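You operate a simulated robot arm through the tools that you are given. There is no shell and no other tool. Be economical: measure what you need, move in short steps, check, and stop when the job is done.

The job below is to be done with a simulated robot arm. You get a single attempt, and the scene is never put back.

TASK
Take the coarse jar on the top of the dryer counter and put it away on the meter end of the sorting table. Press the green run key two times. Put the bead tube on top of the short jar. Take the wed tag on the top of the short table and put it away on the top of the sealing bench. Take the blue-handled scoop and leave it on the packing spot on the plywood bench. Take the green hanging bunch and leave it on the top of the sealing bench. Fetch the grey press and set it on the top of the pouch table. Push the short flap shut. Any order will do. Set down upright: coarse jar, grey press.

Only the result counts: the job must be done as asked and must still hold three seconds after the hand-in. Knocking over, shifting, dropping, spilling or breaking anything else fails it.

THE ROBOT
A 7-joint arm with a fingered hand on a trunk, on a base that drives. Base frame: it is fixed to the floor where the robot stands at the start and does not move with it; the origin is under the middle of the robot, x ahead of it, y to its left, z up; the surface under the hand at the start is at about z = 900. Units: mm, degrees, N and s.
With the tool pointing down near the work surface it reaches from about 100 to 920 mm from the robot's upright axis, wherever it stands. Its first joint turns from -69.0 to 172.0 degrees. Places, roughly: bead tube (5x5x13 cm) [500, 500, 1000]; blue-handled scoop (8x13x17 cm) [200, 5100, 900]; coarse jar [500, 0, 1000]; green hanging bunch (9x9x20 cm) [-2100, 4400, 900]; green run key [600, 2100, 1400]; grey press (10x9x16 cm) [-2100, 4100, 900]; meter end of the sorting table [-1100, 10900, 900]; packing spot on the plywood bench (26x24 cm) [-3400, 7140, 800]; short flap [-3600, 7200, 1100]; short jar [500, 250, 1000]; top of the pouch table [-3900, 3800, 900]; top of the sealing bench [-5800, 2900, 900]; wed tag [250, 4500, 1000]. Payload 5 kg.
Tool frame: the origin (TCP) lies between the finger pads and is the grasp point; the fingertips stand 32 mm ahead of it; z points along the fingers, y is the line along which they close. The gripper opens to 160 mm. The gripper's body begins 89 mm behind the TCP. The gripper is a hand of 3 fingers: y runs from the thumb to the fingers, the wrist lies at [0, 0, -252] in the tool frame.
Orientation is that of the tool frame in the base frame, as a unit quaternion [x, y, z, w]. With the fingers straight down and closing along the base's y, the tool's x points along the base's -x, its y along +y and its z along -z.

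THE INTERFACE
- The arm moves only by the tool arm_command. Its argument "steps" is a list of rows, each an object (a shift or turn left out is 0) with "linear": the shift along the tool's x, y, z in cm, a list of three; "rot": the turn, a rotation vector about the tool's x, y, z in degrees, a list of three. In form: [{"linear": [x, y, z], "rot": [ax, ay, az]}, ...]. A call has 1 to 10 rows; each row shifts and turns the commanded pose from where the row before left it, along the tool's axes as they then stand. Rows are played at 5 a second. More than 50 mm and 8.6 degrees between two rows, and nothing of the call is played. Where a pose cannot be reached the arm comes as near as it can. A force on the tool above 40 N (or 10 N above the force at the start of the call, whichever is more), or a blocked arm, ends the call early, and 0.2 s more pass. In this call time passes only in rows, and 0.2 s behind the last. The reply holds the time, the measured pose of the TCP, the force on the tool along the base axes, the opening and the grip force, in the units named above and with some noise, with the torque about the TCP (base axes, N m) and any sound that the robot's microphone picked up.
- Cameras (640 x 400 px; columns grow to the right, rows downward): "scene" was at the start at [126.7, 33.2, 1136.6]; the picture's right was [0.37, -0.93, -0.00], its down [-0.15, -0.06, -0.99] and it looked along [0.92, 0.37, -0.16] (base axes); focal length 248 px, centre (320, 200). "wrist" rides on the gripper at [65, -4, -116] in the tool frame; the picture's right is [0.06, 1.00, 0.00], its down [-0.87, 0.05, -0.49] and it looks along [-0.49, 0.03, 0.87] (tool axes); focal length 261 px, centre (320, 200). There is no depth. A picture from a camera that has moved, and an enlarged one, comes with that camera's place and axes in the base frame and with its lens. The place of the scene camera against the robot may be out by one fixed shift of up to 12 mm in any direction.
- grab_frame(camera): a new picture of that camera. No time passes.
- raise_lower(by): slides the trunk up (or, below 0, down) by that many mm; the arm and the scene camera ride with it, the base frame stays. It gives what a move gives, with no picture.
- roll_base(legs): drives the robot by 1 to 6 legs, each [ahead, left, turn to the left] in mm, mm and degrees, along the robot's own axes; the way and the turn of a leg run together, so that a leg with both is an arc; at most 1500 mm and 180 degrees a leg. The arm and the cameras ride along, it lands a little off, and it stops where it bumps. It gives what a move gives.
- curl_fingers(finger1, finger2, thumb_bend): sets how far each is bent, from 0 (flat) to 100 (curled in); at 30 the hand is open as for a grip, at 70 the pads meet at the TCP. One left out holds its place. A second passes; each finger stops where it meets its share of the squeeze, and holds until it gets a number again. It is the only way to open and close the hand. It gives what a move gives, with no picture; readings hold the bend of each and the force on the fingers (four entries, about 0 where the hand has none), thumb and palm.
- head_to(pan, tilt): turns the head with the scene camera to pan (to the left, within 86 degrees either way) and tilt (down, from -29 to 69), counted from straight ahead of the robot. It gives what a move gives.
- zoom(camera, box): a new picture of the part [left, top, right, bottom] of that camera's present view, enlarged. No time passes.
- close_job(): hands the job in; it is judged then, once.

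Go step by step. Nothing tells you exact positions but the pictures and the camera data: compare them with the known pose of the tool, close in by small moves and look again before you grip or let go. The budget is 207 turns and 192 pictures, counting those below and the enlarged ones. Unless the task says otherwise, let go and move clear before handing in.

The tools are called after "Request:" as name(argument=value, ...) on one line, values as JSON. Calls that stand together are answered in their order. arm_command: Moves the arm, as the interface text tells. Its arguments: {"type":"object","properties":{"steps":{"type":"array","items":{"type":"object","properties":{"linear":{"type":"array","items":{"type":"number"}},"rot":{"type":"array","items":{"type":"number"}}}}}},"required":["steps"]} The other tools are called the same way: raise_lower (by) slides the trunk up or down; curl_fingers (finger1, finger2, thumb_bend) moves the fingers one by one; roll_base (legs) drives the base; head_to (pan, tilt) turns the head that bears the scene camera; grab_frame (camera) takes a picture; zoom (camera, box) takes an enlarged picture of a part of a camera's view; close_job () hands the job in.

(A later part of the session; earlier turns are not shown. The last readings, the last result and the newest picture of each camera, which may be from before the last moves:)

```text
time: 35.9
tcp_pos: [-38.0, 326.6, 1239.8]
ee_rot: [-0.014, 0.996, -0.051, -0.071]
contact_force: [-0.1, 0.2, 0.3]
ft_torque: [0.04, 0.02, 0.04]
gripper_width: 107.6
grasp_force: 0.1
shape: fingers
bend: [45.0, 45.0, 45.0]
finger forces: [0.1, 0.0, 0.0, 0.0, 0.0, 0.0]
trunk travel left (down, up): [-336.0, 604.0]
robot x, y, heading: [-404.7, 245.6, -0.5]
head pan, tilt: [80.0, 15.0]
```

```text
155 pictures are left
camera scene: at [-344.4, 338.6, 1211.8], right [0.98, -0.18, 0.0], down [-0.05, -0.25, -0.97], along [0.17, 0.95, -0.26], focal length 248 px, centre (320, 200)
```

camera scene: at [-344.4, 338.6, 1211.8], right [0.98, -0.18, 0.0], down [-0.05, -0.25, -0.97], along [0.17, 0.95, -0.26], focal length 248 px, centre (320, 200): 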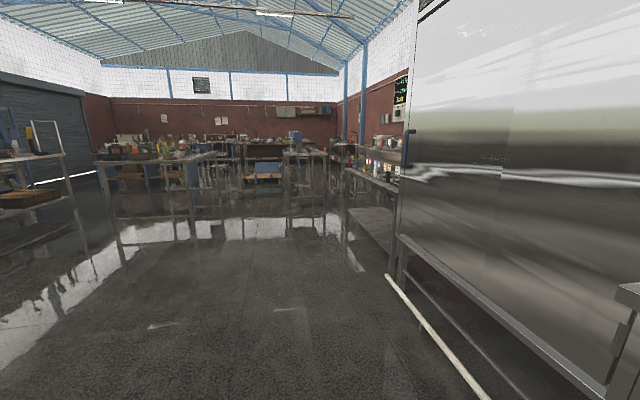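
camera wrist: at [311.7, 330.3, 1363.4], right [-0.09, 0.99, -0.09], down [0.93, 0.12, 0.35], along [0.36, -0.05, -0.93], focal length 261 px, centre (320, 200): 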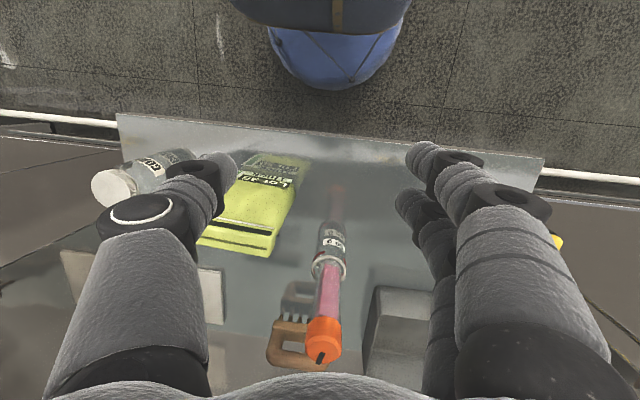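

The aisle to the left (north) is open. I drive along the dryer to opposite the run key panel.

Request:
roll_base(legs=[[0, 1400, 0], [0, 450, 0]])

Request:
head_to(pan=5, tilt=0)

Request:
grab_frame(camera="scene")

Request:
grab_frame(camera="wrist")

```text
time: 45.1
tcp_pos: [-11.8, 2170.0, 1239.8]
ee_rot: [-0.007, 0.996, -0.048, -0.072]
contact_force: [-0.3, 0.5, -0.5]
ft_torque: [-0.03, 0.01, -0.03]
gripper_width: 107.5
grasp_force: 0.1
shape: fingers
bend: [45.0, 45.0, 45.0]
finger forces: [0.1, 0.1, 0.0, 0.0, 0.0, 0.0]
trunk travel left (down, up): [-336.0, 604.0]
robot x, y, heading: [-376.3, 2089.8, -0.7]
head pan, tilt: [80.0, 15.0]
```

```text
time: 46.6
tcp_pos: [-10.5, 2169.4, 1239.5]
ee_rot: [-0.007, 0.996, -0.049, -0.071]
contact_force: [-1.0, 0.4, 0.7]
ft_torque: [0.05, 0.01, -0.01]
gripper_width: 107.3
grasp_force: 0.2
shape: fingers
bend: [45.0, 45.0, 45.0]
finger forces: [0.0, 0.0, 0.0, 0.1, 0.1, 0.0]
trunk travel left (down, up): [-336.0, 604.0]
robot x, y, heading: [-378.4, 2093.4, -1.1]
head pan, tilt: [5.0, 0.0]
```

```text
154 pictures are left
camera scene: at [-244.7, 2098.7, 1235.9], right [0.07, -1.0, 0.0], down [0.0, 0.0, -1.0], along [1.0, 0.07, 0.0], focal length 248 px, centre (320, 200)
```

scene: 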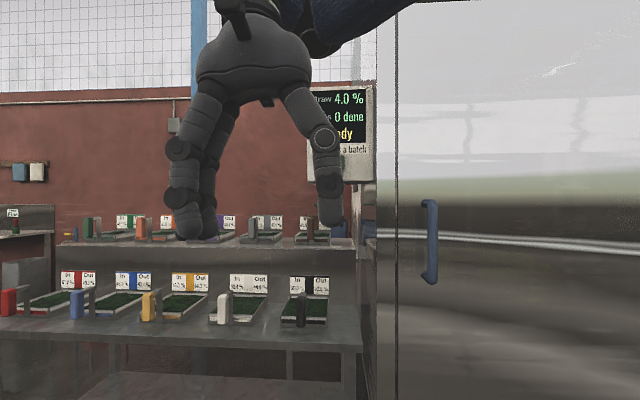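

```text
153 pictures are left
camera wrist: at [-57.6, 2175.0, 1363.4], right [-0.08, 0.99, -0.09], down [0.93, 0.11, 0.35], along [0.36, -0.05, -0.93], focal length 261 px, centre (320, 200)
```

wrist: 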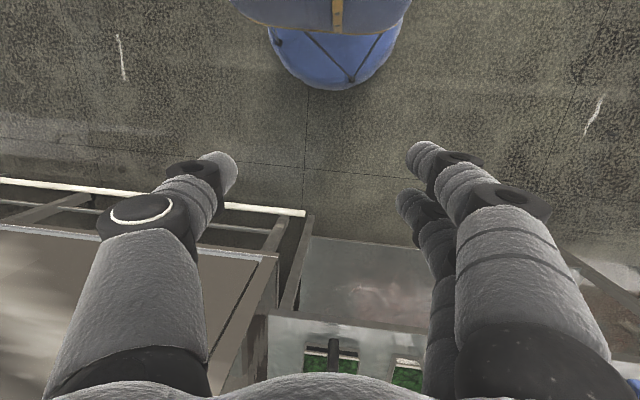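

Request:
zoom(camera="scene", box=[270, 60, 430, 260])

```text
2.00 times, centred on (350, 160) of scene
camera zoom: at [-244.7, 2098.7, 1235.9], right [0.07, -1.0, 0.0], down [0.0, 0.0, -1.0], along [1.0, 0.07, 0.0], focal length 496 px, centre (260, 280)
```

zoom: 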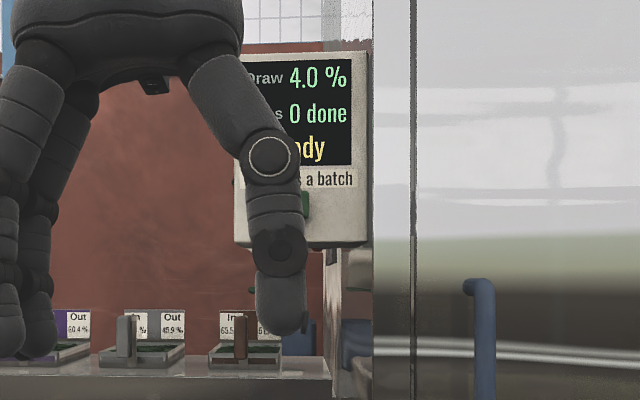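

The panel with the green key faces me, at about (600, 2085, 1365). I reach forward a bit and turn the hand to point horizontally at it.

Request:
arm_command(steps=[{"linear": [-5, 0, 0]}, {"linear": [-5, 0, 0]}, {"linear": [-5, 0, 0]}, {"linear": [-5, 0, 0]}, {"linear": [-5, 0, 0]}, {"rot": [-0.33, -8.17, 0.43]}, {"rot": [-0.33, -8.17, 0.43]}, {"rot": [-0.33, -8.17, 0.43]}, {"rot": [-0.33, -8.17, 0.43]}, {"rot": [-0.33, -8.17, 0.43]}])

Request:
arm_command(steps=[{"rot": [-0.33, -8.17, 0.43]}, {"rot": [-0.33, -8.17, 0.43]}, {"rot": [-0.33, -8.17, 0.43]}, {"rot": [-0.33, -8.17, 0.43]}, {"rot": [-0.33, -8.17, 0.43]}, {"rot": [-0.33, -8.17, 0.43]}, {"rot": [-0.33, -8.17, 0.43]}, {"linear": [0, 0, 0]}])

Request:
curl_fingers(finger1=70, finger2=70, thumb_bend=70)

Request:
grab_frame(camera="scene")

```text
time: 48.8
tcp_pos: [237.8, 2169.9, 1204.3]
ee_rot: [-0.007, 0.998, -0.048, -0.049]
contact_force: [0.2, -0.3, -0.2]
ft_torque: [-0.01, 0.0, 0.01]
gripper_width: 107.7
grasp_force: 0.0
shape: fingers
bend: [45.0, 45.0, 45.0]
finger forces: [0.0, 0.0, 0.0, 0.0, 0.0, 0.0]
out of reach, approached as far as the arm can: row 6, 7, 8, 9, 10
trunk travel left (down, up): [-336.0, 604.0]
robot x, y, heading: [-373.3, 2093.5, -1.1]
head pan, tilt: [5.0, 0.0]
```

```text
time: 50.6
tcp_pos: [236.9, 2168.1, 1203.7]
ee_rot: [-0.007, 0.998, -0.048, -0.048]
contact_force: [0.2, 0.8, -0.8]
ft_torque: [0.0, -0.01, 0.02]
gripper_width: 107.3
grasp_force: 0.1
shape: fingers
bend: [45.0, 45.0, 45.0]
finger forces: [0.0, 0.0, 0.1, 0.0, 0.0, 0.0]
out of reach, approached as far as the arm can: row 1, 2, 3, 4, 5, 6, 7
trunk travel left (down, up): [-336.0, 604.0]
robot x, y, heading: [-374.5, 2095.2, -1.1]
head pan, tilt: [5.0, 0.0]
```

```text
time: 51.6
tcp_pos: [238.1, 2169.8, 1203.3]
ee_rot: [-0.006, 0.998, -0.049, -0.048]
contact_force: [0.4, 0.1, 0.7]
ft_torque: [0.0, -0.02, -0.02]
gripper_width: 12.6
grasp_force: 0.0
shape: fingers
bend: [70.0, 70.0, 70.0]
finger forces: [0.0, 0.0, 0.1, 0.0, 0.1, 0.0]
trunk travel left (down, up): [-336.0, 604.0]
robot x, y, heading: [-375.2, 2092.2, -1.0]
head pan, tilt: [5.0, 0.0]
```

```text
151 pictures are left
camera scene: at [-244.6, 2098.7, 1235.9], right [0.07, -1.0, 0.0], down [0.0, 0.0, -1.0], along [1.0, 0.07, 0.0], focal length 248 px, centre (320, 200)
```

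scene: 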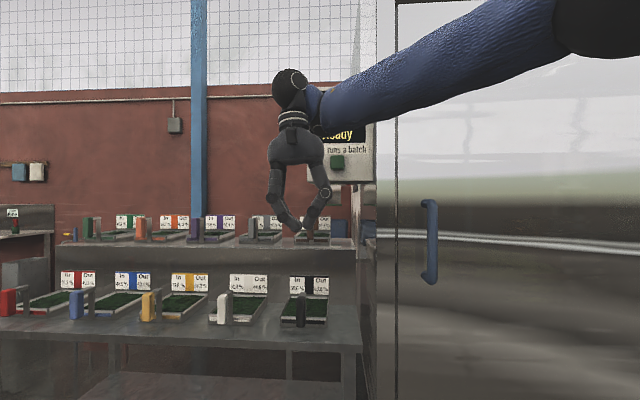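

The key is visible now at about (600, 2100, 1365), but the hand did not turn. I test whether it can tilt at a different height: trunk up, and small rotations.

Request:
raise_lower(by=150)

Request:
arm_command(steps=[{"linear": [1, 0, 0]}, {"linear": [0, 0, 0]}])

Request:
arm_command(steps=[{"rot": [0, -5, 0]}, {"rot": [0, -5, 0]}, {"rot": [0, -5, 0]}, {"linear": [0, 0, 0]}])

```text
time: 53.4
tcp_pos: [237.6, 2169.6, 1355.8]
ee_rot: [-0.007, 0.998, -0.047, -0.048]
contact_force: [0.2, -0.5, -0.1]
ft_torque: [-0.01, 0.03, 0.0]
gripper_width: 12.8
grasp_force: 0.1
shape: fingers
bend: [70.0, 70.0, 70.0]
finger forces: [0.0, 0.1, 0.0, 0.0, 0.0, 0.0]
trunk travel left (down, up): [-486.0, 454.0]
robot x, y, heading: [-375.3, 2093.7, -0.6]
head pan, tilt: [5.0, 0.0]
```

```text
time: 54.0
tcp_pos: [227.4, 2170.1, 1355.6]
ee_rot: [-0.007, 0.997, -0.05, -0.05]
contact_force: [0.3, -0.4, 0.9]
ft_torque: [0.01, 0.01, -0.01]
gripper_width: 12.8
grasp_force: 0.1
shape: fingers
bend: [70.0, 70.0, 70.0]
finger forces: [0.0, 0.1, 0.0, 0.0, 0.0, 0.1]
trunk travel left (down, up): [-486.0, 454.0]
robot x, y, heading: [-376.0, 2096.9, -1.0]
head pan, tilt: [5.0, 0.0]
```

```text
time: 55.0
tcp_pos: [226.9, 2170.8, 1356.0]
ee_rot: [-0.007, 0.997, -0.05, -0.05]
contact_force: [-0.3, 0.3, 0.2]
ft_torque: [0.01, 0.01, -0.01]
gripper_width: 12.9
grasp_force: 0.0
shape: fingers
bend: [70.0, 70.0, 70.0]
finger forces: [0.0, 0.1, 0.0, 0.0, 0.1, 0.1]
out of reach, approached as far as the arm can: row 1, 2, 3
trunk travel left (down, up): [-486.0, 454.0]
robot x, y, heading: [-375.2, 2095.0, -0.9]
head pan, tilt: [5.0, 0.0]
```

Request:
arm_command(steps=[{"linear": [0, 0, -5]}, {"linear": [0, 0, -5]}, {"linear": [0, 0, -5]}, {"linear": [0, 0, 0]}])

Request:
arm_command(steps=[{"rot": [0, -6, 0]}, {"rot": [0, -6, 0]}, {"rot": [0, -6, 0]}, {"rot": [0, -6, 0]}, {"rot": [0, -6, 0]}, {"linear": [0, 0, 0]}])

Request:
grab_frame(camera="scene")

```text
time: 56.0
tcp_pos: [231.4, 2182.5, 1471.2]
ee_rot: [-0.005, 0.998, -0.045, -0.047]
contact_force: [-0.4, 0.0, -0.1]
ft_torque: [-0.01, -0.02, 0.0]
gripper_width: 12.5
grasp_force: 0.0
shape: fingers
bend: [70.0, 70.0, 70.0]
finger forces: [0.0, 0.1, 0.0, 0.1, 0.1, 0.1]
out of reach, approached as far as the arm can: row 3
trunk travel left (down, up): [-486.0, 454.0]
robot x, y, heading: [-377.3, 2096.3, -1.2]
head pan, tilt: [5.0, 0.0]
```

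```text
time: 57.4
tcp_pos: [228.8, 2181.6, 1475.6]
ee_rot: [-0.012, 0.996, -0.049, 0.079]
contact_force: [1.0, -0.9, 0.1]
ft_torque: [0.02, -0.01, 0.01]
gripper_width: 12.8
grasp_force: 0.1
shape: fingers
bend: [70.0, 70.0, 70.0]
finger forces: [0.1, 0.1, 0.0, 0.0, 0.0, 0.0]
out of reach, approached as far as the arm can: row 3, 4, 5
trunk travel left (down, up): [-486.0, 454.0]
robot x, y, heading: [-375.8, 2094.1, -0.8]
head pan, tilt: [5.0, 0.0]
```

```text
150 pictures are left
camera scene: at [-244.6, 2098.6, 1385.9], right [0.07, -1.0, 0.0], down [0.0, 0.0, -1.0], along [1.0, 0.07, 0.0], focal length 248 px, centre (320, 200)
```

scene: 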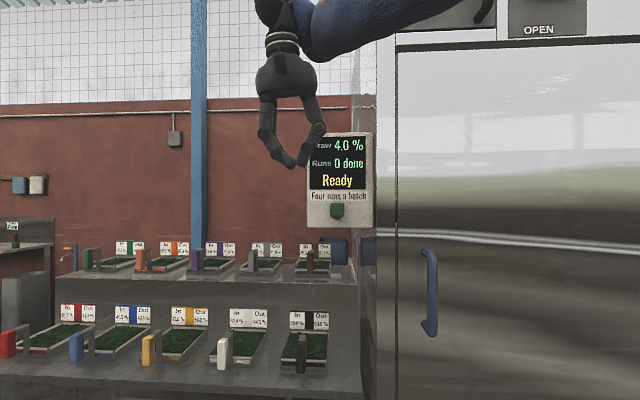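

The hand tilts forward only about 9°, which is still enough for the fingertip to lead. The key is at about (531, 2100, 1355); to keep the forearm clear of the dryer corner I stand further left, turned 30° right, and lower the trunk.

Request:
raise_lower(by=-85)

Request:
roll_base(legs=[[200, 233, 0], [0, 0, -30]])

Request:
head_to(pan=15, tilt=0)

Request:
grab_frame(camera="scene")

Request:
grab_frame(camera="wrist")

```text
time: 58.6
tcp_pos: [229.9, 2180.5, 1388.9]
ee_rot: [-0.013, 0.996, -0.048, 0.079]
contact_force: [-0.8, -0.1, -0.2]
ft_torque: [0.05, -0.05, 0.0]
gripper_width: 12.4
grasp_force: 0.1
shape: fingers
bend: [70.0, 70.0, 70.0]
finger forces: [0.0, 0.0, 0.0, 0.0, 0.0, 0.0]
trunk travel left (down, up): [-401.0, 539.0]
robot x, y, heading: [-375.1, 2088.8, -1.0]
head pan, tilt: [5.0, 0.0]
```

```text
time: 62.1
tcp_pos: [393.8, 2086.6, 1390.1]
ee_rot: [0.251, 0.964, -0.067, 0.064]
contact_force: [-1.0, 1.0, 0.8]
ft_torque: [0.01, 0.0, 0.02]
gripper_width: 12.5
grasp_force: 0.0
shape: fingers
bend: [70.0, 70.0, 70.0]
finger forces: [0.1, 0.0, 0.0, 0.0, 0.0, 0.1]
trunk travel left (down, up): [-401.0, 539.0]
robot x, y, heading: [-171.2, 2322.5, -32.0]
head pan, tilt: [5.0, 0.0]
```

```text
time: 62.8
tcp_pos: [394.8, 2087.0, 1389.5]
ee_rot: [0.25, 0.964, -0.067, 0.064]
contact_force: [-0.6, 0.4, 0.1]
ft_torque: [-0.01, -0.01, 0.0]
gripper_width: 12.7
grasp_force: 0.1
shape: fingers
bend: [70.0, 70.0, 70.0]
finger forces: [0.0, 0.0, 0.1, 0.1, 0.0, 0.1]
trunk travel left (down, up): [-401.0, 539.0]
robot x, y, heading: [-170.3, 2319.9, -31.7]
head pan, tilt: [15.0, 0.0]
```

```text
149 pictures are left
camera scene: at [-50.4, 2267.8, 1300.9], right [-0.29, -0.96, 0.0], down [0.0, 0.0, -1.0], along [0.96, -0.29, 0.0], focal length 248 px, centre (320, 200)
```

scene: 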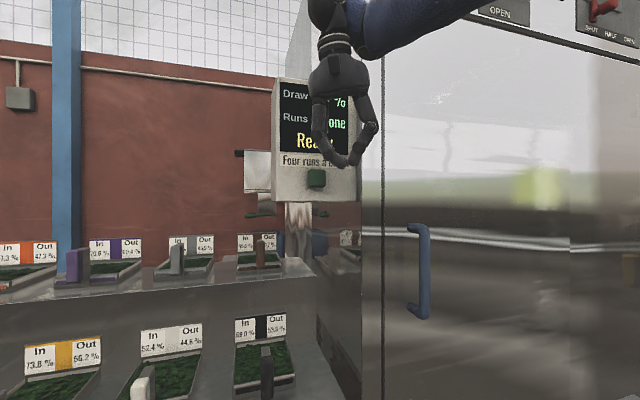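

```text
148 pictures are left
camera wrist: at [327.4, 2132.3, 1493.5], right [0.44, 0.89, -0.11], down [0.74, -0.29, 0.61], along [0.52, -0.35, -0.78], focal length 261 px, centre (320, 200)
```

wrist: 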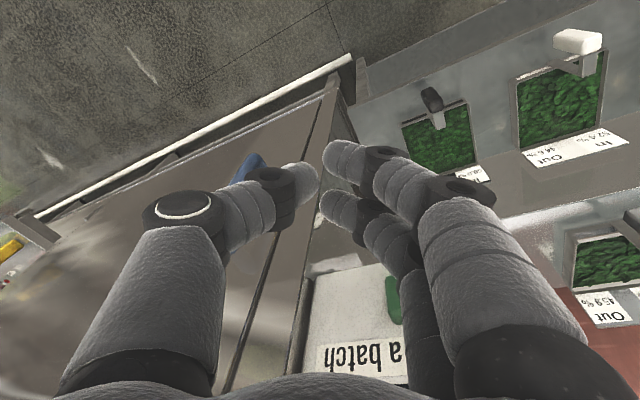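

Key triangulates to about (540, 2098, 1353). I yaw the hand back so its closing line is along y, and try a bit more forward tilt.

Request:
arm_command(steps=[{"rot": [0, 0, -7.4]}, {"rot": [0, 0, -7.4]}, {"rot": [0, 0, -7.4]}, {"rot": [0, 0, -7.4]}, {"rot": [4, -5, 0]}, {"rot": [4, -5, 0]}, {"linear": [0, 0, 0]}])

Request:
grab_frame(camera="wrist")

Request:
zoom(camera="scene", box=[240, 60, 440, 220])

```text
time: 64.4
tcp_pos: [390.9, 2096.6, 1386.3]
ee_rot: [0.034, 0.995, -0.078, 0.045]
contact_force: [-1.0, -0.3, -0.6]
ft_torque: [-0.06, -0.03, 0.02]
gripper_width: 12.5
grasp_force: 0.0
shape: fingers
bend: [70.0, 70.0, 70.0]
finger forces: [0.1, 0.1, 0.1, 0.0, 0.0, 0.1]
out of reach, approached as far as the arm can: row 4, 5, 6
trunk travel left (down, up): [-401.0, 539.0]
robot x, y, heading: [-170.7, 2321.7, -31.6]
head pan, tilt: [15.0, 0.0]
```

```text
147 pictures are left
camera wrist: at [317.3, 2113.6, 1495.4], right [0.01, 0.99, -0.16], down [0.83, 0.08, 0.56], along [0.56, -0.14, -0.81], focal length 261 px, centre (320, 200)
```

wrist: 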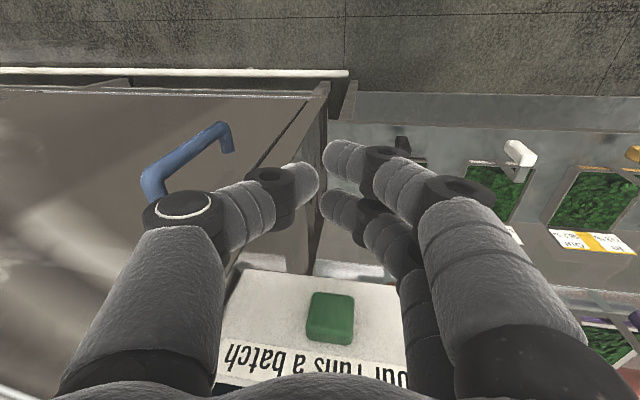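

```text
2.50 times, centred on (340, 140) of scene
camera zoom: at [-50.3, 2267.9, 1300.9], right [-0.28, -0.96, 0.0], down [0.0, 0.0, -1.0], along [0.96, -0.28, 0.0], focal length 619 px, centre (270, 350)
```

zoom: 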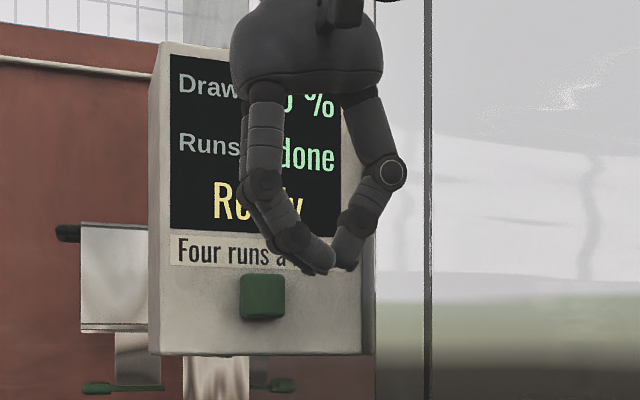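

The key is seen plainly now at about (545, 2097, 1353), sticking out of the panel. I advance 90 mm.

Request:
arm_command(steps=[{"linear": [-2.95, 0.41, 0.39]}, {"linear": [-2.95, 0.41, 0.39]}, {"linear": [-2.95, 0.41, 0.39]}, {"linear": [0, 0, 0]}])

Request:
grab_frame(camera="wrist")

Request:
zoom(camera="scene", box=[240, 60, 440, 220])

```text
time: 65.4
tcp_pos: [465.1, 2107.1, 1356.9]
ee_rot: [0.041, 0.995, -0.074, 0.044]
contact_force: [0.2, 0.5, -0.1]
ft_torque: [0.04, 0.01, 0.0]
gripper_width: 12.5
grasp_force: 0.1
shape: fingers
bend: [70.0, 70.0, 70.0]
finger forces: [0.0, 0.0, 0.1, 0.1, 0.1, 0.1]
out of reach, approached as far as the arm can: row 1, 2, 3
trunk travel left (down, up): [-401.0, 539.0]
robot x, y, heading: [-169.9, 2319.3, -31.6]
head pan, tilt: [15.0, 0.0]
```

```text
145 pictures are left
camera wrist: at [391.4, 2124.6, 1466.0], right [0.03, 0.99, -0.15], down [0.83, 0.06, 0.56], along [0.56, -0.14, -0.82], focal length 261 px, centre (320, 200)
```

wrist: 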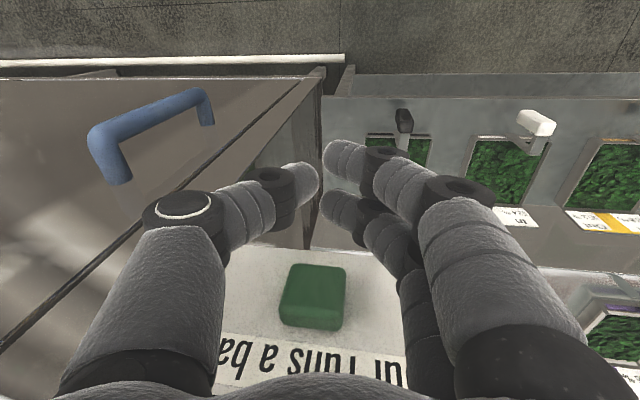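

```text
2.50 times, centred on (340, 140) of scene
camera zoom: at [-51.0, 2268.0, 1301.0], right [-0.29, -0.96, 0.0], down [0.0, 0.0, -1.0], along [0.96, -0.29, 0.0], focal length 619 px, centre (270, 350)
```

zoom: 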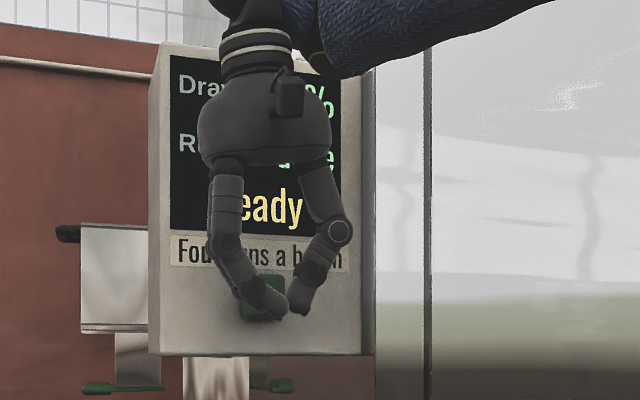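

The fingertip is 30 mm too low; I raise the trunk and then check an advance.

Request:
raise_lower(by=32)

Request:
arm_command(steps=[{"linear": [-1, -0.1, 0.1]}, {"linear": [-1, 0, 0.1]}, {"linear": [0, 0, 0]}])

Request:
grab_frame(camera="wrist")

Request:
zoom(camera="scene", box=[240, 60, 440, 220])

```text
time: 66.2
tcp_pos: [465.4, 2107.4, 1389.2]
ee_rot: [0.041, 0.995, -0.073, 0.043]
contact_force: [-0.4, -0.4, 0.4]
ft_torque: [0.0, 0.02, -0.01]
gripper_width: 12.9
grasp_force: 0.0
shape: fingers
bend: [70.0, 70.0, 70.0]
finger forces: [0.0, 0.1, 0.0, 0.0, 0.0, 0.0]
trunk travel left (down, up): [-433.0, 507.0]
robot x, y, heading: [-170.4, 2323.0, -31.4]
head pan, tilt: [15.0, 0.0]
```

```text
time: 67.0
tcp_pos: [481.6, 2104.6, 1381.6]
ee_rot: [0.047, 0.995, -0.073, 0.045]
contact_force: [0.7, 1.0, 0.2]
ft_torque: [0.0, 0.0, 0.03]
gripper_width: 12.7
grasp_force: 0.1
shape: fingers
bend: [70.0, 70.0, 70.0]
finger forces: [0.1, 0.0, 0.0, 0.0, 0.0, 0.0]
out of reach, approached as far as the arm can: row 2
trunk travel left (down, up): [-433.0, 507.0]
robot x, y, heading: [-168.4, 2320.7, -31.7]
head pan, tilt: [15.0, 0.0]
```

```text
143 pictures are left
camera wrist: at [407.9, 2122.7, 1490.5], right [0.04, 0.99, -0.15], down [0.83, 0.05, 0.56], along [0.56, -0.14, -0.82], focal length 261 px, centre (320, 200)
```

wrist: 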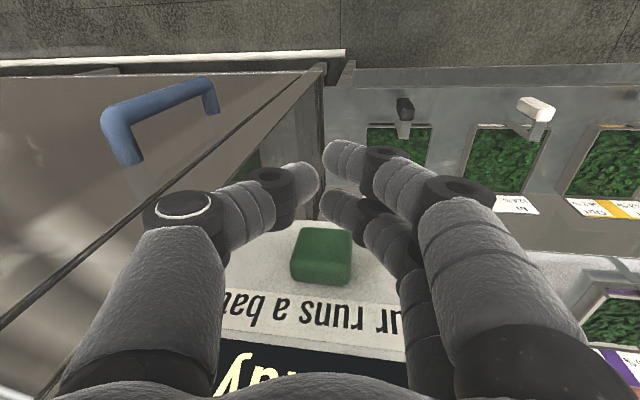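

```text
2.50 times, centred on (340, 140) of scene
camera zoom: at [-50.3, 2267.8, 1332.9], right [-0.29, -0.96, 0.0], down [0.0, 0.0, -1.0], along [0.96, -0.29, 0.0], focal length 619 px, centre (270, 350)
```

zoom: 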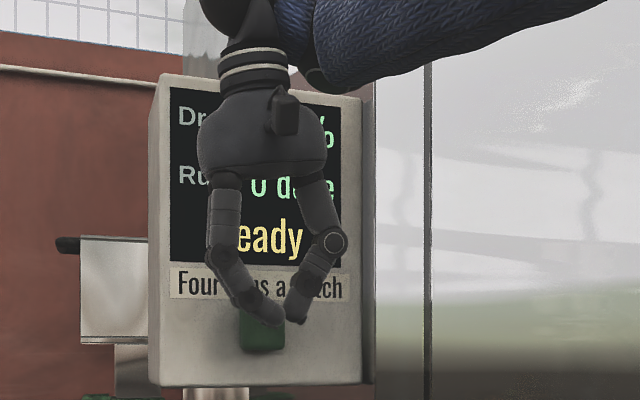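

Key face is at about (543, 2100, 1360), and the fingertip lines up in y and z with a gap of about 33 mm. I pull the arm back 40 mm and drive 50 mm closer so that the press stroke is within reach.

Request:
arm_command(steps=[{"linear": [2, -0.15, -0.17]}, {"linear": [2, -0.15, -0.17]}, {"linear": [0, 0, 0]}])

Request:
roll_base(legs=[[43, 26, 0]])

Request:
grab_frame(camera="wrist")

```text
time: 67.8
tcp_pos: [453.9, 2100.1, 1392.7]
ee_rot: [0.044, 0.995, -0.073, 0.044]
contact_force: [-0.3, 0.7, 0.0]
ft_torque: [0.02, -0.02, 0.01]
gripper_width: 12.8
grasp_force: 0.0
shape: fingers
bend: [70.0, 70.0, 70.0]
finger forces: [0.0, 0.1, 0.0, 0.0, 0.0, 0.1]
out of reach, approached as far as the arm can: row 1, 2
trunk travel left (down, up): [-433.0, 507.0]
robot x, y, heading: [-168.1, 2322.2, -31.7]
head pan, tilt: [15.0, 0.0]
```

```text
time: 68.7
tcp_pos: [507.2, 2100.7, 1391.3]
ee_rot: [0.043, 0.996, -0.074, 0.041]
contact_force: [0.9, 0.4, -0.2]
ft_torque: [0.03, 0.06, 0.0]
gripper_width: 12.4
grasp_force: 0.0
shape: fingers
bend: [70.0, 70.0, 70.0]
finger forces: [0.0, 0.1, 0.0, 0.0, 0.0, 0.0]
trunk travel left (down, up): [-433.0, 507.0]
robot x, y, heading: [-120.6, 2319.5, -31.2]
head pan, tilt: [15.0, 0.0]
```

```text
141 pictures are left
camera wrist: at [434.5, 2118.1, 1500.3], right [0.03, 0.99, -0.15], down [0.83, 0.06, 0.55], along [0.56, -0.14, -0.82], focal length 261 px, centre (320, 200)
```

wrist: 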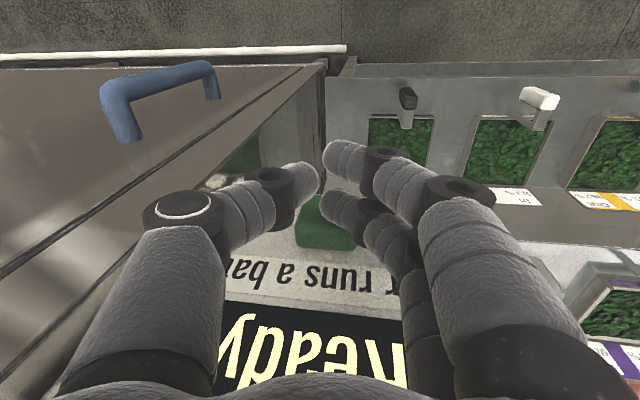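

The tip is a few mm short of the key. I lower 8 mm and press by small steps, listening for a click.

Request:
raise_lower(by=-8)

Request:
arm_command(steps=[{"linear": [-0.4, 0.03, 0.03]}, {"linear": [-0.4, 0.03, 0.03]}, {"linear": [-0.3, 0.02, 0.02]}, {"linear": [0, 0, 0]}])

Request:
grab_frame(camera="wrist")

```text
time: 69.3
tcp_pos: [503.2, 2101.4, 1385.1]
ee_rot: [0.044, 0.995, -0.074, 0.043]
contact_force: [-0.8, 1.0, 0.7]
ft_torque: [0.0, -0.05, 0.0]
gripper_width: 12.8
grasp_force: 0.1
shape: fingers
bend: [70.0, 70.0, 70.0]
finger forces: [0.0, 0.1, 0.0, 0.1, 0.1, 0.1]
trunk travel left (down, up): [-425.0, 515.0]
robot x, y, heading: [-121.7, 2320.2, -31.4]
head pan, tilt: [15.0, 0.0]
```

```text
time: 70.3
tcp_pos: [513.8, 2101.8, 1382.4]
ee_rot: [0.045, 0.995, -0.073, 0.044]
contact_force: [-0.1, -0.6, 0.0]
ft_torque: [-0.02, 0.01, 0.01]
gripper_width: 12.6
grasp_force: 0.1
shape: fingers
bend: [70.0, 70.0, 70.0]
finger forces: [0.1, 0.0, 0.0, 0.1, 0.0, 0.1]
trunk travel left (down, up): [-425.0, 515.0]
robot x, y, heading: [-118.1, 2323.0, -31.6]
head pan, tilt: [15.0, 0.0]
```

```text
140 pictures are left
camera wrist: at [440.7, 2119.0, 1491.3], right [0.04, 0.99, -0.15], down [0.83, 0.05, 0.56], along [0.56, -0.14, -0.81], focal length 261 px, centre (320, 200)
```

wrist: 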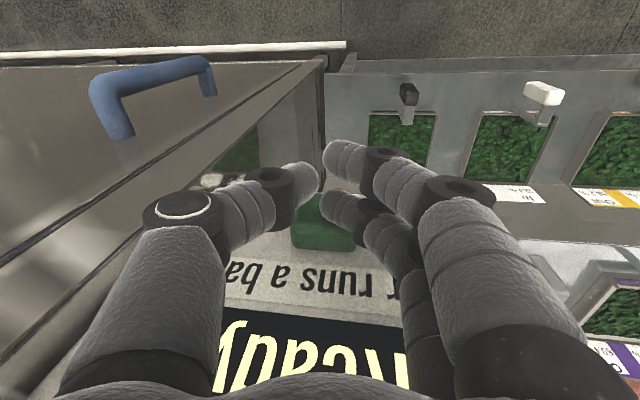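

Request:
arm_command(steps=[{"linear": [-0.3, 0.02, 0.02]}, {"linear": [-0.3, 0.02, 0.02]}, {"linear": [-0.3, 0.02, 0.02]}, {"linear": [-0.3, 0.02, 0.02]}])

Request:
zoom(camera="scene", box=[240, 60, 440, 220])

```text
time: 71.3
tcp_pos: [523.1, 2101.6, 1377.9]
ee_rot: [0.047, 0.995, -0.072, 0.044]
contact_force: [-4.9, 0.9, 2.1]
ft_torque: [0.05, -0.03, 0.06]
gripper_width: 12.8
grasp_force: 2.2
shape: fingers
bend: [70.0, 70.0, 70.0]
finger forces: [0.0, 4.1, 0.1, 0.1, 0.1, 0.1]
out of reach, approached as far as the arm can: row 1, 3
trunk travel left (down, up): [-425.0, 515.0]
robot x, y, heading: [-120.0, 2320.5, -31.4]
head pan, tilt: [15.0, 0.0]
heard: click
```

```text
2.50 times, centred on (340, 140) of scene
camera zoom: at [-1.1, 2268.2, 1325.0], right [-0.28, -0.96, 0.0], down [0.0, 0.0, -1.0], along [0.96, -0.28, 0.0], focal length 619 px, centre (270, 350)
```

zoom: 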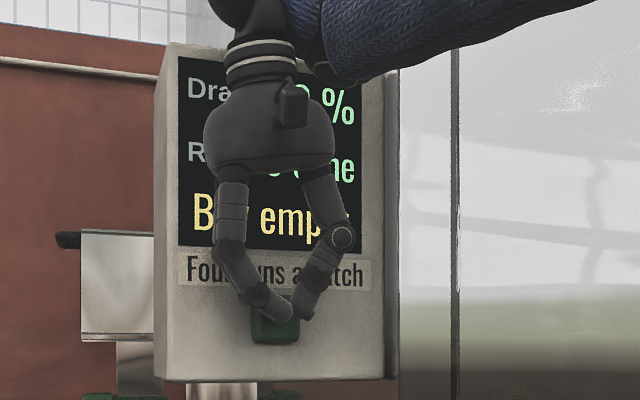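

A click. I back off 25 mm and read the display.

Request:
arm_command(steps=[{"linear": [1, -0.05, -0.05]}, {"linear": [1.5, -0.05, -0.05]}, {"linear": [0, 0, 0]}])

Request:
zoom(camera="scene", box=[240, 60, 440, 220])

Request:
zoom(camera="wrist", box=[200, 150, 440, 400])

```text
time: 72.1
tcp_pos: [513.2, 2100.8, 1379.7]
ee_rot: [0.046, 0.995, -0.074, 0.042]
contact_force: [-0.4, 0.1, -0.5]
ft_torque: [0.02, 0.0, 0.0]
gripper_width: 12.6
grasp_force: 0.1
shape: fingers
bend: [70.0, 70.0, 70.0]
finger forces: [0.0, 0.0, 0.0, 0.0, 0.0, 0.1]
out of reach, approached as far as the arm can: row 2
trunk travel left (down, up): [-425.0, 515.0]
robot x, y, heading: [-122.0, 2320.9, -31.3]
head pan, tilt: [15.0, 0.0]
```

```text
2.50 times, centred on (340, 140) of scene
camera zoom: at [-0.5, 2268.1, 1324.9], right [-0.28, -0.96, 0.0], down [0.0, 0.0, -1.0], along [0.96, -0.28, 0.0], focal length 619 px, centre (270, 350)
```

zoom: 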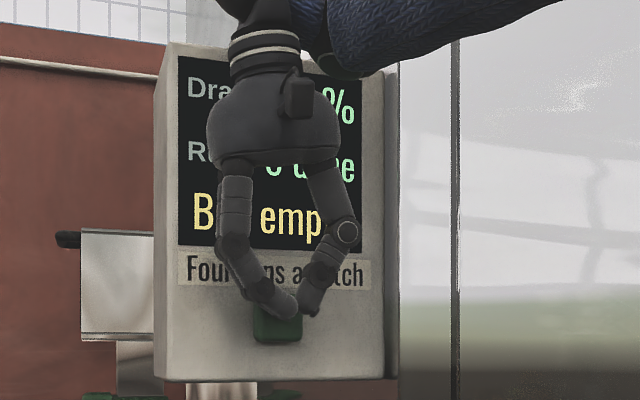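

```text
1.60 times, centred on (320, 275) of wrist
camera zoom: at [440.0, 2118.4, 1489.1], right [0.03, 0.99, -0.15], down [0.83, 0.05, 0.56], along [0.56, -0.14, -0.82], focal length 417 px, centre (320, 80)
```

zoom: 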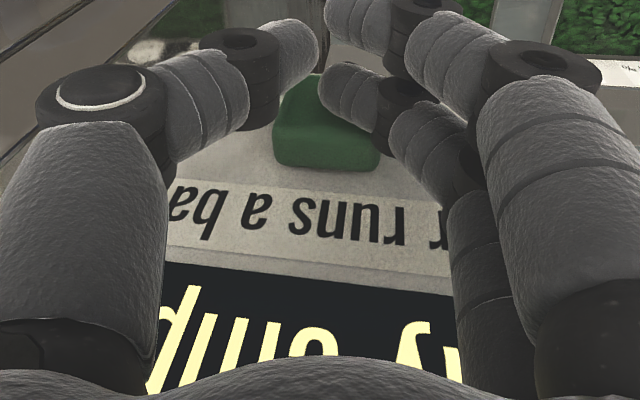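

The press registered ("Bay empty" message, with a click). The key is released; I press the second time.

Request:
arm_command(steps=[{"linear": [-0.3, 0.02, 0.02]}, {"linear": [-0.3, 0.02, 0.02]}, {"linear": [-0.3, 0.02, 0.02]}, {"linear": [-0.2, 0.02, 0.02]}])

```text
time: 73.1
tcp_pos: [522.4, 2102.1, 1378.2]
ee_rot: [0.048, 0.995, -0.073, 0.044]
contact_force: [-4.4, -0.2, 2.6]
ft_torque: [0.05, -0.01, 0.09]
gripper_width: 12.7
grasp_force: 2.5
shape: fingers
bend: [70.0, 70.0, 70.0]
finger forces: [0.0, 3.7, 0.0, 0.0, 0.0, 0.1]
trunk travel left (down, up): [-425.0, 515.0]
robot x, y, heading: [-116.1, 2319.9, -31.8]
head pan, tilt: [15.0, 0.0]
heard: click
```

Second click. I back the robot away from the panel and look at the display.

Request:
roll_base(legs=[[-255, -157, 0]])

Request:
zoom(camera="scene", box=[240, 60, 480, 240])

```text
time: 75.1
tcp_pos: [220.7, 2100.7, 1379.3]
ee_rot: [0.047, 0.995, -0.073, 0.045]
contact_force: [0.2, 0.9, 0.6]
ft_torque: [0.0, -0.03, 0.0]
gripper_width: 12.6
grasp_force: 0.1
shape: fingers
bend: [70.0, 70.0, 70.0]
finger forces: [0.0, 0.0, 0.1, 0.0, 0.1, 0.1]
trunk travel left (down, up): [-425.0, 515.0]
robot x, y, heading: [-422.9, 2319.4, -31.6]
head pan, tilt: [15.0, 0.0]
```

```text
2.22 times, centred on (360, 150) of scene
camera zoom: at [-302.6, 2266.8, 1325.0], right [-0.28, -0.96, 0.0], down [0.0, 0.0, -1.0], along [0.96, -0.28, 0.0], focal length 551 px, centre (231, 311)
```

zoom: 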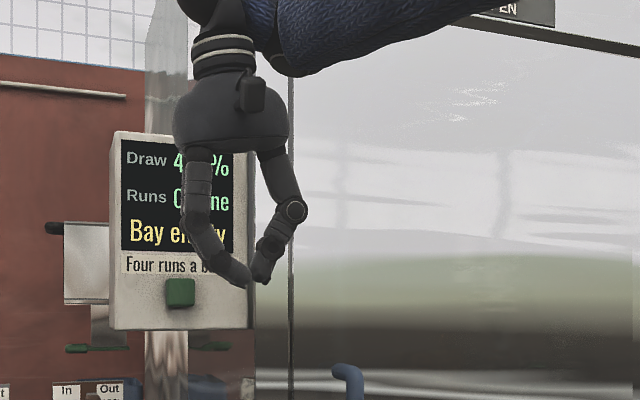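

The display shows "Bay empty", with both presses taken. I now drive back to the counter for the coarse jar: turn back to heading 0, step away from the dryer, then slide right.

Request:
roll_base(legs=[[-120, 0, 0], [0, 0, 31.6], [0, -1400, 0], [0, -850, 0]])

Request:
head_to(pan=0, tilt=10)

Request:
grab_frame(camera="scene")

```text
time: 88.6
tcp_pos: [168.2, 274.9, 1378.0]
ee_rot: [-0.225, 0.971, -0.058, 0.062]
contact_force: [-1.2, -0.9, 0.3]
ft_torque: [0.04, 0.04, 0.02]
gripper_width: 12.3
grasp_force: 0.2
shape: fingers
bend: [70.0, 70.0, 70.0]
finger forces: [0.0, 0.1, 0.0, 0.0, 0.0, 0.1]
trunk travel left (down, up): [-425.0, 515.0]
robot x, y, heading: [-494.0, 129.7, 0.1]
head pan, tilt: [15.0, 0.0]
```

```text
time: 89.4
tcp_pos: [167.5, 273.9, 1377.5]
ee_rot: [-0.225, 0.971, -0.058, 0.062]
contact_force: [-0.5, -0.4, -0.2]
ft_torque: [-0.01, 0.01, 0.02]
gripper_width: 12.7
grasp_force: 0.1
shape: fingers
bend: [70.0, 70.0, 70.0]
finger forces: [0.0, 0.0, 0.0, 0.1, 0.0, 0.0]
trunk travel left (down, up): [-425.0, 515.0]
robot x, y, heading: [-496.4, 125.3, 0.1]
head pan, tilt: [0.0, 10.0]
```

```text
135 pictures are left
camera scene: at [-361.4, 124.1, 1308.9], right [0.0, -1.0, 0.0], down [-0.17, 0.0, -0.98], along [0.98, 0.0, -0.17], focal length 248 px, centre (320, 200)
```

scene: 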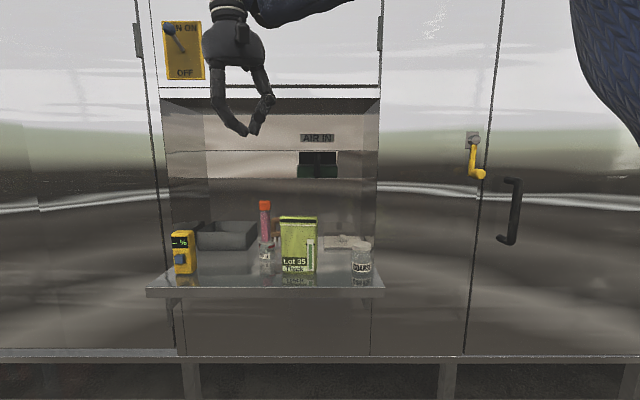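

The jar stands close to the bay's right wall (at y≈-80), so I plan to grip it with the hand turned so the fingers close along x, approaching with the robot turned 30° right so the forearm stays clear. First I turn and lower the trunk while still away, then yaw the hand.

Request:
roll_base(legs=[[0, 50, 0], [0, 0, -31.6]])

Request:
raise_lower(by=-250)

Request:
arm_command(steps=[{"rot": [0, 0.8, 7.7]}, {"rot": [0, 0.8, 7.7]}, {"rot": [0, 0.8, 7.7]}, {"rot": [0, 0.8, 7.7]}, {"rot": [0, 0.8, 7.7]}, {"rot": [0, 0.8, 7.7]}, {"rot": [0, 0.8, 7.7]}, {"rot": [0, 0.8, 7.7]}, {"rot": [0, 0.8, 7.7]}, {"rot": [0, 0.8, 7.7]}])

Request:
curl_fingers(finger1=30, finger2=30, thumb_bend=30)

Request:
head_to(pan=15, tilt=10)

Request:
grab_frame(camera="scene")

Request:
grab_frame(camera="wrist")

```text
time: 91.8
tcp_pos: [149.5, -40.5, 1378.3]
ee_rot: [0.043, 0.995, -0.072, 0.045]
contact_force: [0.0, -0.6, -0.9]
ft_torque: [0.02, -0.03, 0.01]
gripper_width: 12.8
grasp_force: 0.0
shape: fingers
bend: [70.0, 70.0, 70.0]
finger forces: [0.0, 0.1, 0.0, 0.0, 0.0, 0.0]
trunk travel left (down, up): [-425.0, 515.0]
robot x, y, heading: [-493.7, 178.1, -31.3]
head pan, tilt: [0.0, 10.0]
```

```text
time: 94.4
tcp_pos: [150.3, -39.6, 1128.5]
ee_rot: [0.043, 0.995, -0.072, 0.044]
contact_force: [0.0, -0.2, -0.9]
ft_torque: [-0.02, 0.02, 0.01]
gripper_width: 12.8
grasp_force: 0.1
shape: fingers
bend: [70.0, 70.0, 70.0]
finger forces: [0.0, 0.0, 0.1, 0.0, 0.0, 0.0]
trunk travel left (down, up): [-175.0, 765.0]
robot x, y, heading: [-494.0, 176.4, -30.9]
head pan, tilt: [0.0, 10.0]
```

```text
time: 96.6
tcp_pos: [149.8, -39.4, 1127.2]
ee_rot: [0.658, 0.752, -0.026, 0.015]
contact_force: [-0.9, -0.5, -0.3]
ft_torque: [0.0, 0.02, 0.01]
gripper_width: 12.6
grasp_force: 0.0
shape: fingers
bend: [70.0, 70.0, 70.0]
finger forces: [0.0, 0.0, 0.0, 0.0, 0.1, 0.1]
trunk travel left (down, up): [-175.0, 765.0]
robot x, y, heading: [-496.5, 172.7, -31.1]
head pan, tilt: [0.0, 10.0]
```

```text
time: 97.6
tcp_pos: [149.7, -38.5, 1126.1]
ee_rot: [0.657, 0.753, -0.026, 0.016]
contact_force: [0.9, 0.8, 0.4]
ft_torque: [-0.01, 0.02, -0.02]
gripper_width: 167.3
grasp_force: 0.1
shape: fingers
bend: [30.0, 30.0, 30.0]
finger forces: [0.0, 0.0, 0.0, 0.0, 0.1, 0.0]
trunk travel left (down, up): [-175.0, 765.0]
robot x, y, heading: [-496.8, 179.1, -31.1]
head pan, tilt: [0.0, 10.0]
```

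```text
time: 98.4
tcp_pos: [149.9, -38.4, 1127.5]
ee_rot: [0.657, 0.753, -0.026, 0.016]
contact_force: [0.4, 0.3, -0.2]
ft_torque: [-0.01, 0.0, -0.02]
gripper_width: 167.5
grasp_force: 0.1
shape: fingers
bend: [30.0, 30.0, 30.0]
finger forces: [0.0, 0.0, 0.0, 0.1, 0.0, 0.1]
trunk travel left (down, up): [-175.0, 765.0]
robot x, y, heading: [-497.2, 172.4, -31.0]
head pan, tilt: [15.0, 10.0]
```

```text
134 pictures are left
camera scene: at [-372.4, 122.5, 1058.9], right [-0.28, -0.96, 0.0], down [-0.17, 0.05, -0.98], along [0.95, -0.27, -0.17], focal length 248 px, centre (320, 200)
```

scene: 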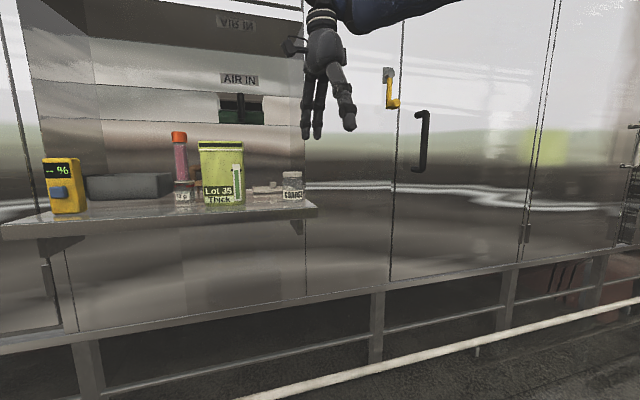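

```text
133 pictures are left
camera wrist: at [139.4, 30.7, 1239.1], right [0.98, 0.2, -0.02], down [0.18, -0.82, 0.54], along [0.09, -0.53, -0.84], focal length 261 px, centre (320, 200)
```

wrist: 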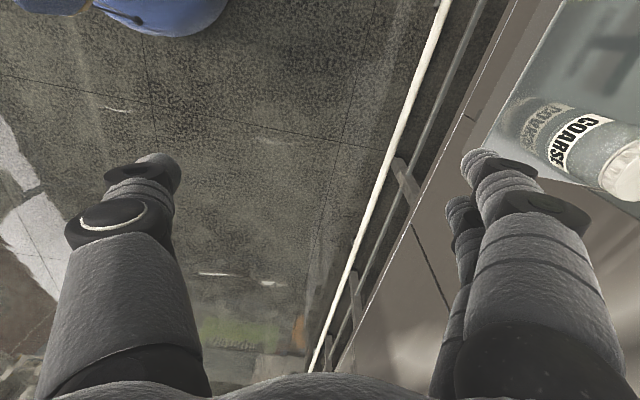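

Hand is in the wanted yaw. The jar is at about (455, -18), 75 mm wide; I drive the base so the hand comes over it.

Request:
roll_base(legs=[[234, 164, 0]])

Request:
grab_frame(camera="scene")

Request:
grab_frame(camera="wrist")

```text
time: 100.4
tcp_pos: [435.7, -15.0, 1126.9]
ee_rot: [0.656, 0.754, -0.025, 0.016]
contact_force: [-0.2, -1.3, -0.6]
ft_torque: [0.04, 0.01, -0.01]
gripper_width: 167.3
grasp_force: 0.1
shape: fingers
bend: [30.0, 30.0, 30.0]
finger forces: [0.1, 0.0, 0.0, 0.0, 0.0, 0.0]
trunk travel left (down, up): [-175.0, 765.0]
robot x, y, heading: [-210.1, 197.3, -30.6]
head pan, tilt: [15.0, 10.0]
```

```text
132 pictures are left
camera scene: at [-87.5, 143.2, 1058.8], right [-0.27, -0.96, 0.0], down [-0.17, 0.05, -0.98], along [0.95, -0.27, -0.17], focal length 248 px, centre (320, 200)
```

scene: 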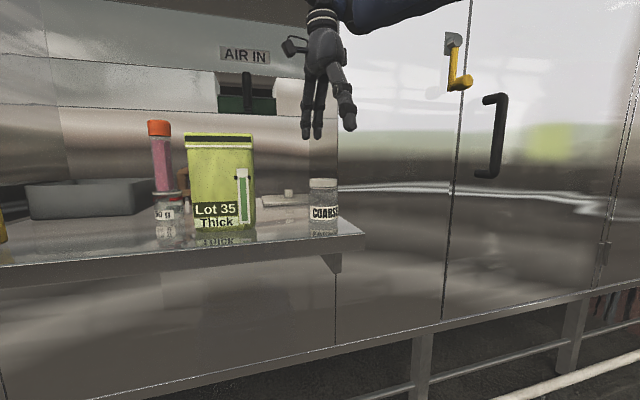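

```text
131 pictures are left
camera wrist: at [424.8, 53.9, 1238.8], right [0.98, 0.2, -0.02], down [0.18, -0.82, 0.54], along [0.09, -0.53, -0.84], focal length 261 px, centre (320, 200)
```

wrist: 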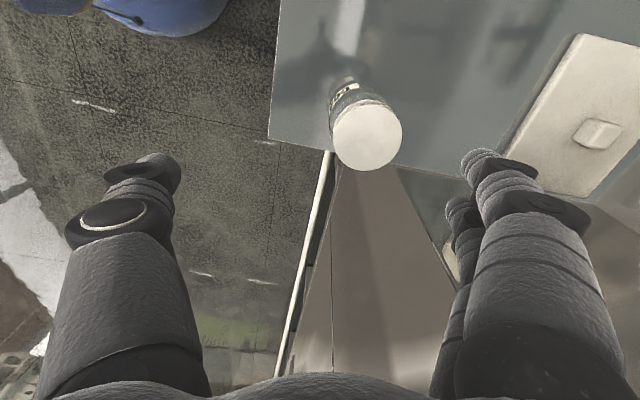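

Jar centre now triangulates to about (482, -20) with the lid top near z≈990. I narrow the fingers a bit, centre and lower.

Request:
curl_fingers(finger1=39, finger2=39, thumb_bend=39)

Request:
arm_command(steps=[{"linear": [-0.5, 2.2, 0]}, {"linear": [-0.6, 2.3, 0]}, {"linear": [0, 0, 0]}])

Request:
raise_lower(by=-70)

Request:
grab_frame(camera="wrist")

Request:
grab_frame(camera="scene")

```text
time: 101.4
tcp_pos: [435.9, -15.3, 1126.8]
ee_rot: [0.656, 0.754, -0.025, 0.015]
contact_force: [0.9, 0.4, -1.1]
ft_torque: [0.0, 0.02, -0.04]
gripper_width: 132.9
grasp_force: 0.1
shape: fingers
bend: [39.0, 39.0, 39.0]
finger forces: [0.1, 0.0, 0.0, 0.0, 0.0, 0.1]
trunk travel left (down, up): [-175.0, 765.0]
robot x, y, heading: [-213.7, 196.9, -30.8]
head pan, tilt: [15.0, 10.0]
```

```text
time: 102.2
tcp_pos: [482.3, -21.6, 1126.2]
ee_rot: [0.655, 0.755, -0.027, 0.015]
contact_force: [0.2, 0.5, -0.1]
ft_torque: [-0.02, 0.01, 0.01]
gripper_width: 133.0
grasp_force: 0.0
shape: fingers
bend: [39.0, 39.0, 39.0]
finger forces: [0.0, 0.0, 0.1, 0.1, 0.0, 0.1]
trunk travel left (down, up): [-175.0, 765.0]
robot x, y, heading: [-209.0, 193.1, -30.7]
head pan, tilt: [15.0, 10.0]
```

```text
time: 103.2
tcp_pos: [480.8, -19.7, 1057.4]
ee_rot: [0.655, 0.755, -0.026, 0.016]
contact_force: [-0.5, 0.6, 0.0]
ft_torque: [0.01, -0.02, -0.01]
gripper_width: 132.6
grasp_force: 0.1
shape: fingers
bend: [39.0, 39.0, 39.0]
finger forces: [0.0, 0.0, 0.1, 0.0, 0.1, 0.0]
trunk travel left (down, up): [-105.0, 835.0]
robot x, y, heading: [-210.9, 193.5, -30.7]
head pan, tilt: [15.0, 10.0]
```

```text
130 pictures are left
camera wrist: at [471.3, 49.1, 1169.2], right [0.98, 0.2, -0.02], down [0.18, -0.82, 0.54], along [0.09, -0.53, -0.84], focal length 261 px, centre (320, 200)
```

wrist: 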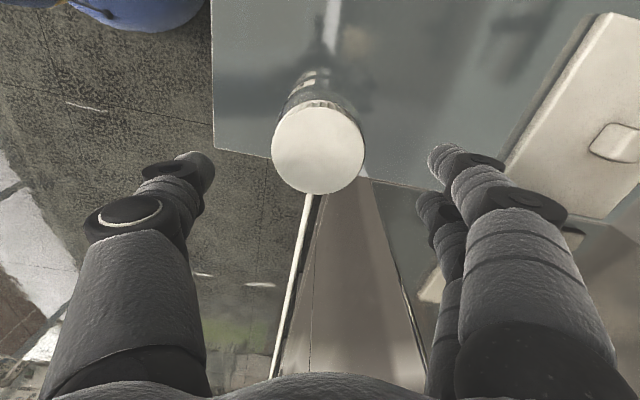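

```text
129 pictures are left
camera scene: at [-87.7, 143.3, 989.0], right [-0.27, -0.96, 0.0], down [-0.17, 0.05, -0.98], along [0.95, -0.27, -0.17], focal length 248 px, centre (320, 200)
```

scene: 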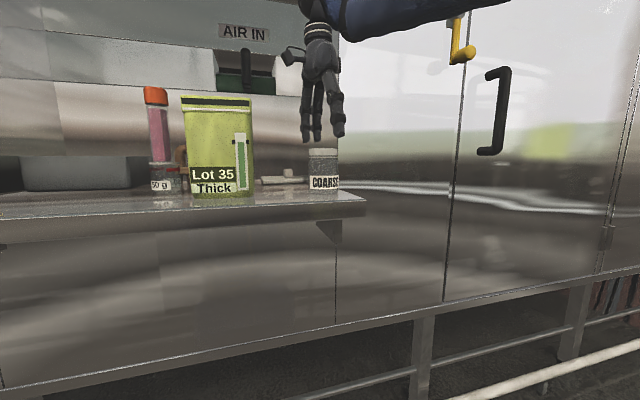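

Well centred. I lower by 92 mm to grip the jar's upper half.

Request:
raise_lower(by=-92)

Request:
grab_frame(camera="wrist")

Request:
zoom(camera="scene", box=[220, 0, 420, 160])

```text
time: 104.5
tcp_pos: [481.4, -20.4, 964.8]
ee_rot: [0.656, 0.754, -0.026, 0.015]
contact_force: [0.0, -0.3, -0.2]
ft_torque: [0.03, 0.0, 0.0]
gripper_width: 133.0
grasp_force: 0.0
shape: fingers
bend: [39.0, 39.0, 39.0]
finger forces: [0.0, 0.0, 0.0, 0.0, 0.0, 0.0]
trunk travel left (down, up): [-13.0, 927.0]
robot x, y, heading: [-208.9, 196.8, -30.6]
head pan, tilt: [15.0, 10.0]
```

```text
128 pictures are left
camera wrist: at [471.3, 49.1, 1077.2], right [0.98, 0.2, -0.02], down [0.18, -0.82, 0.54], along [0.09, -0.53, -0.84], focal length 261 px, centre (320, 200)
```

wrist: 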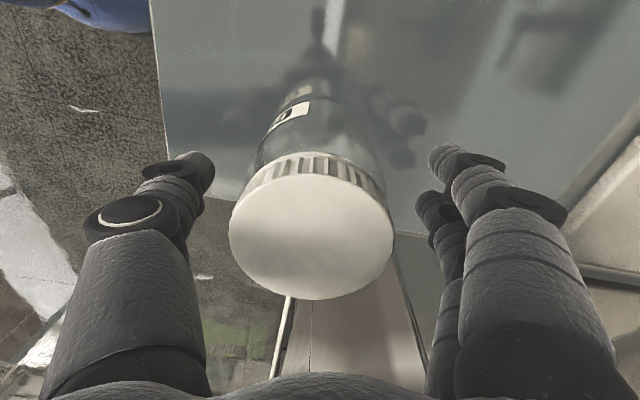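

```text
2.50 times, centred on (320, 80) of scene
camera zoom: at [-87.7, 143.3, 897.0], right [-0.27, -0.96, 0.0], down [-0.17, 0.05, -0.98], along [0.95, -0.27, -0.17], focal length 619 px, centre (320, 500)
```

zoom: 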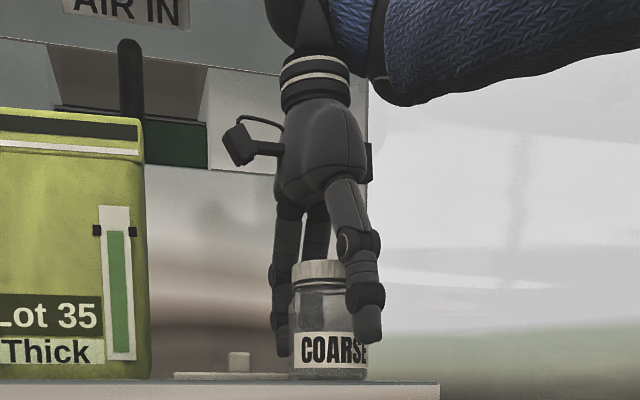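

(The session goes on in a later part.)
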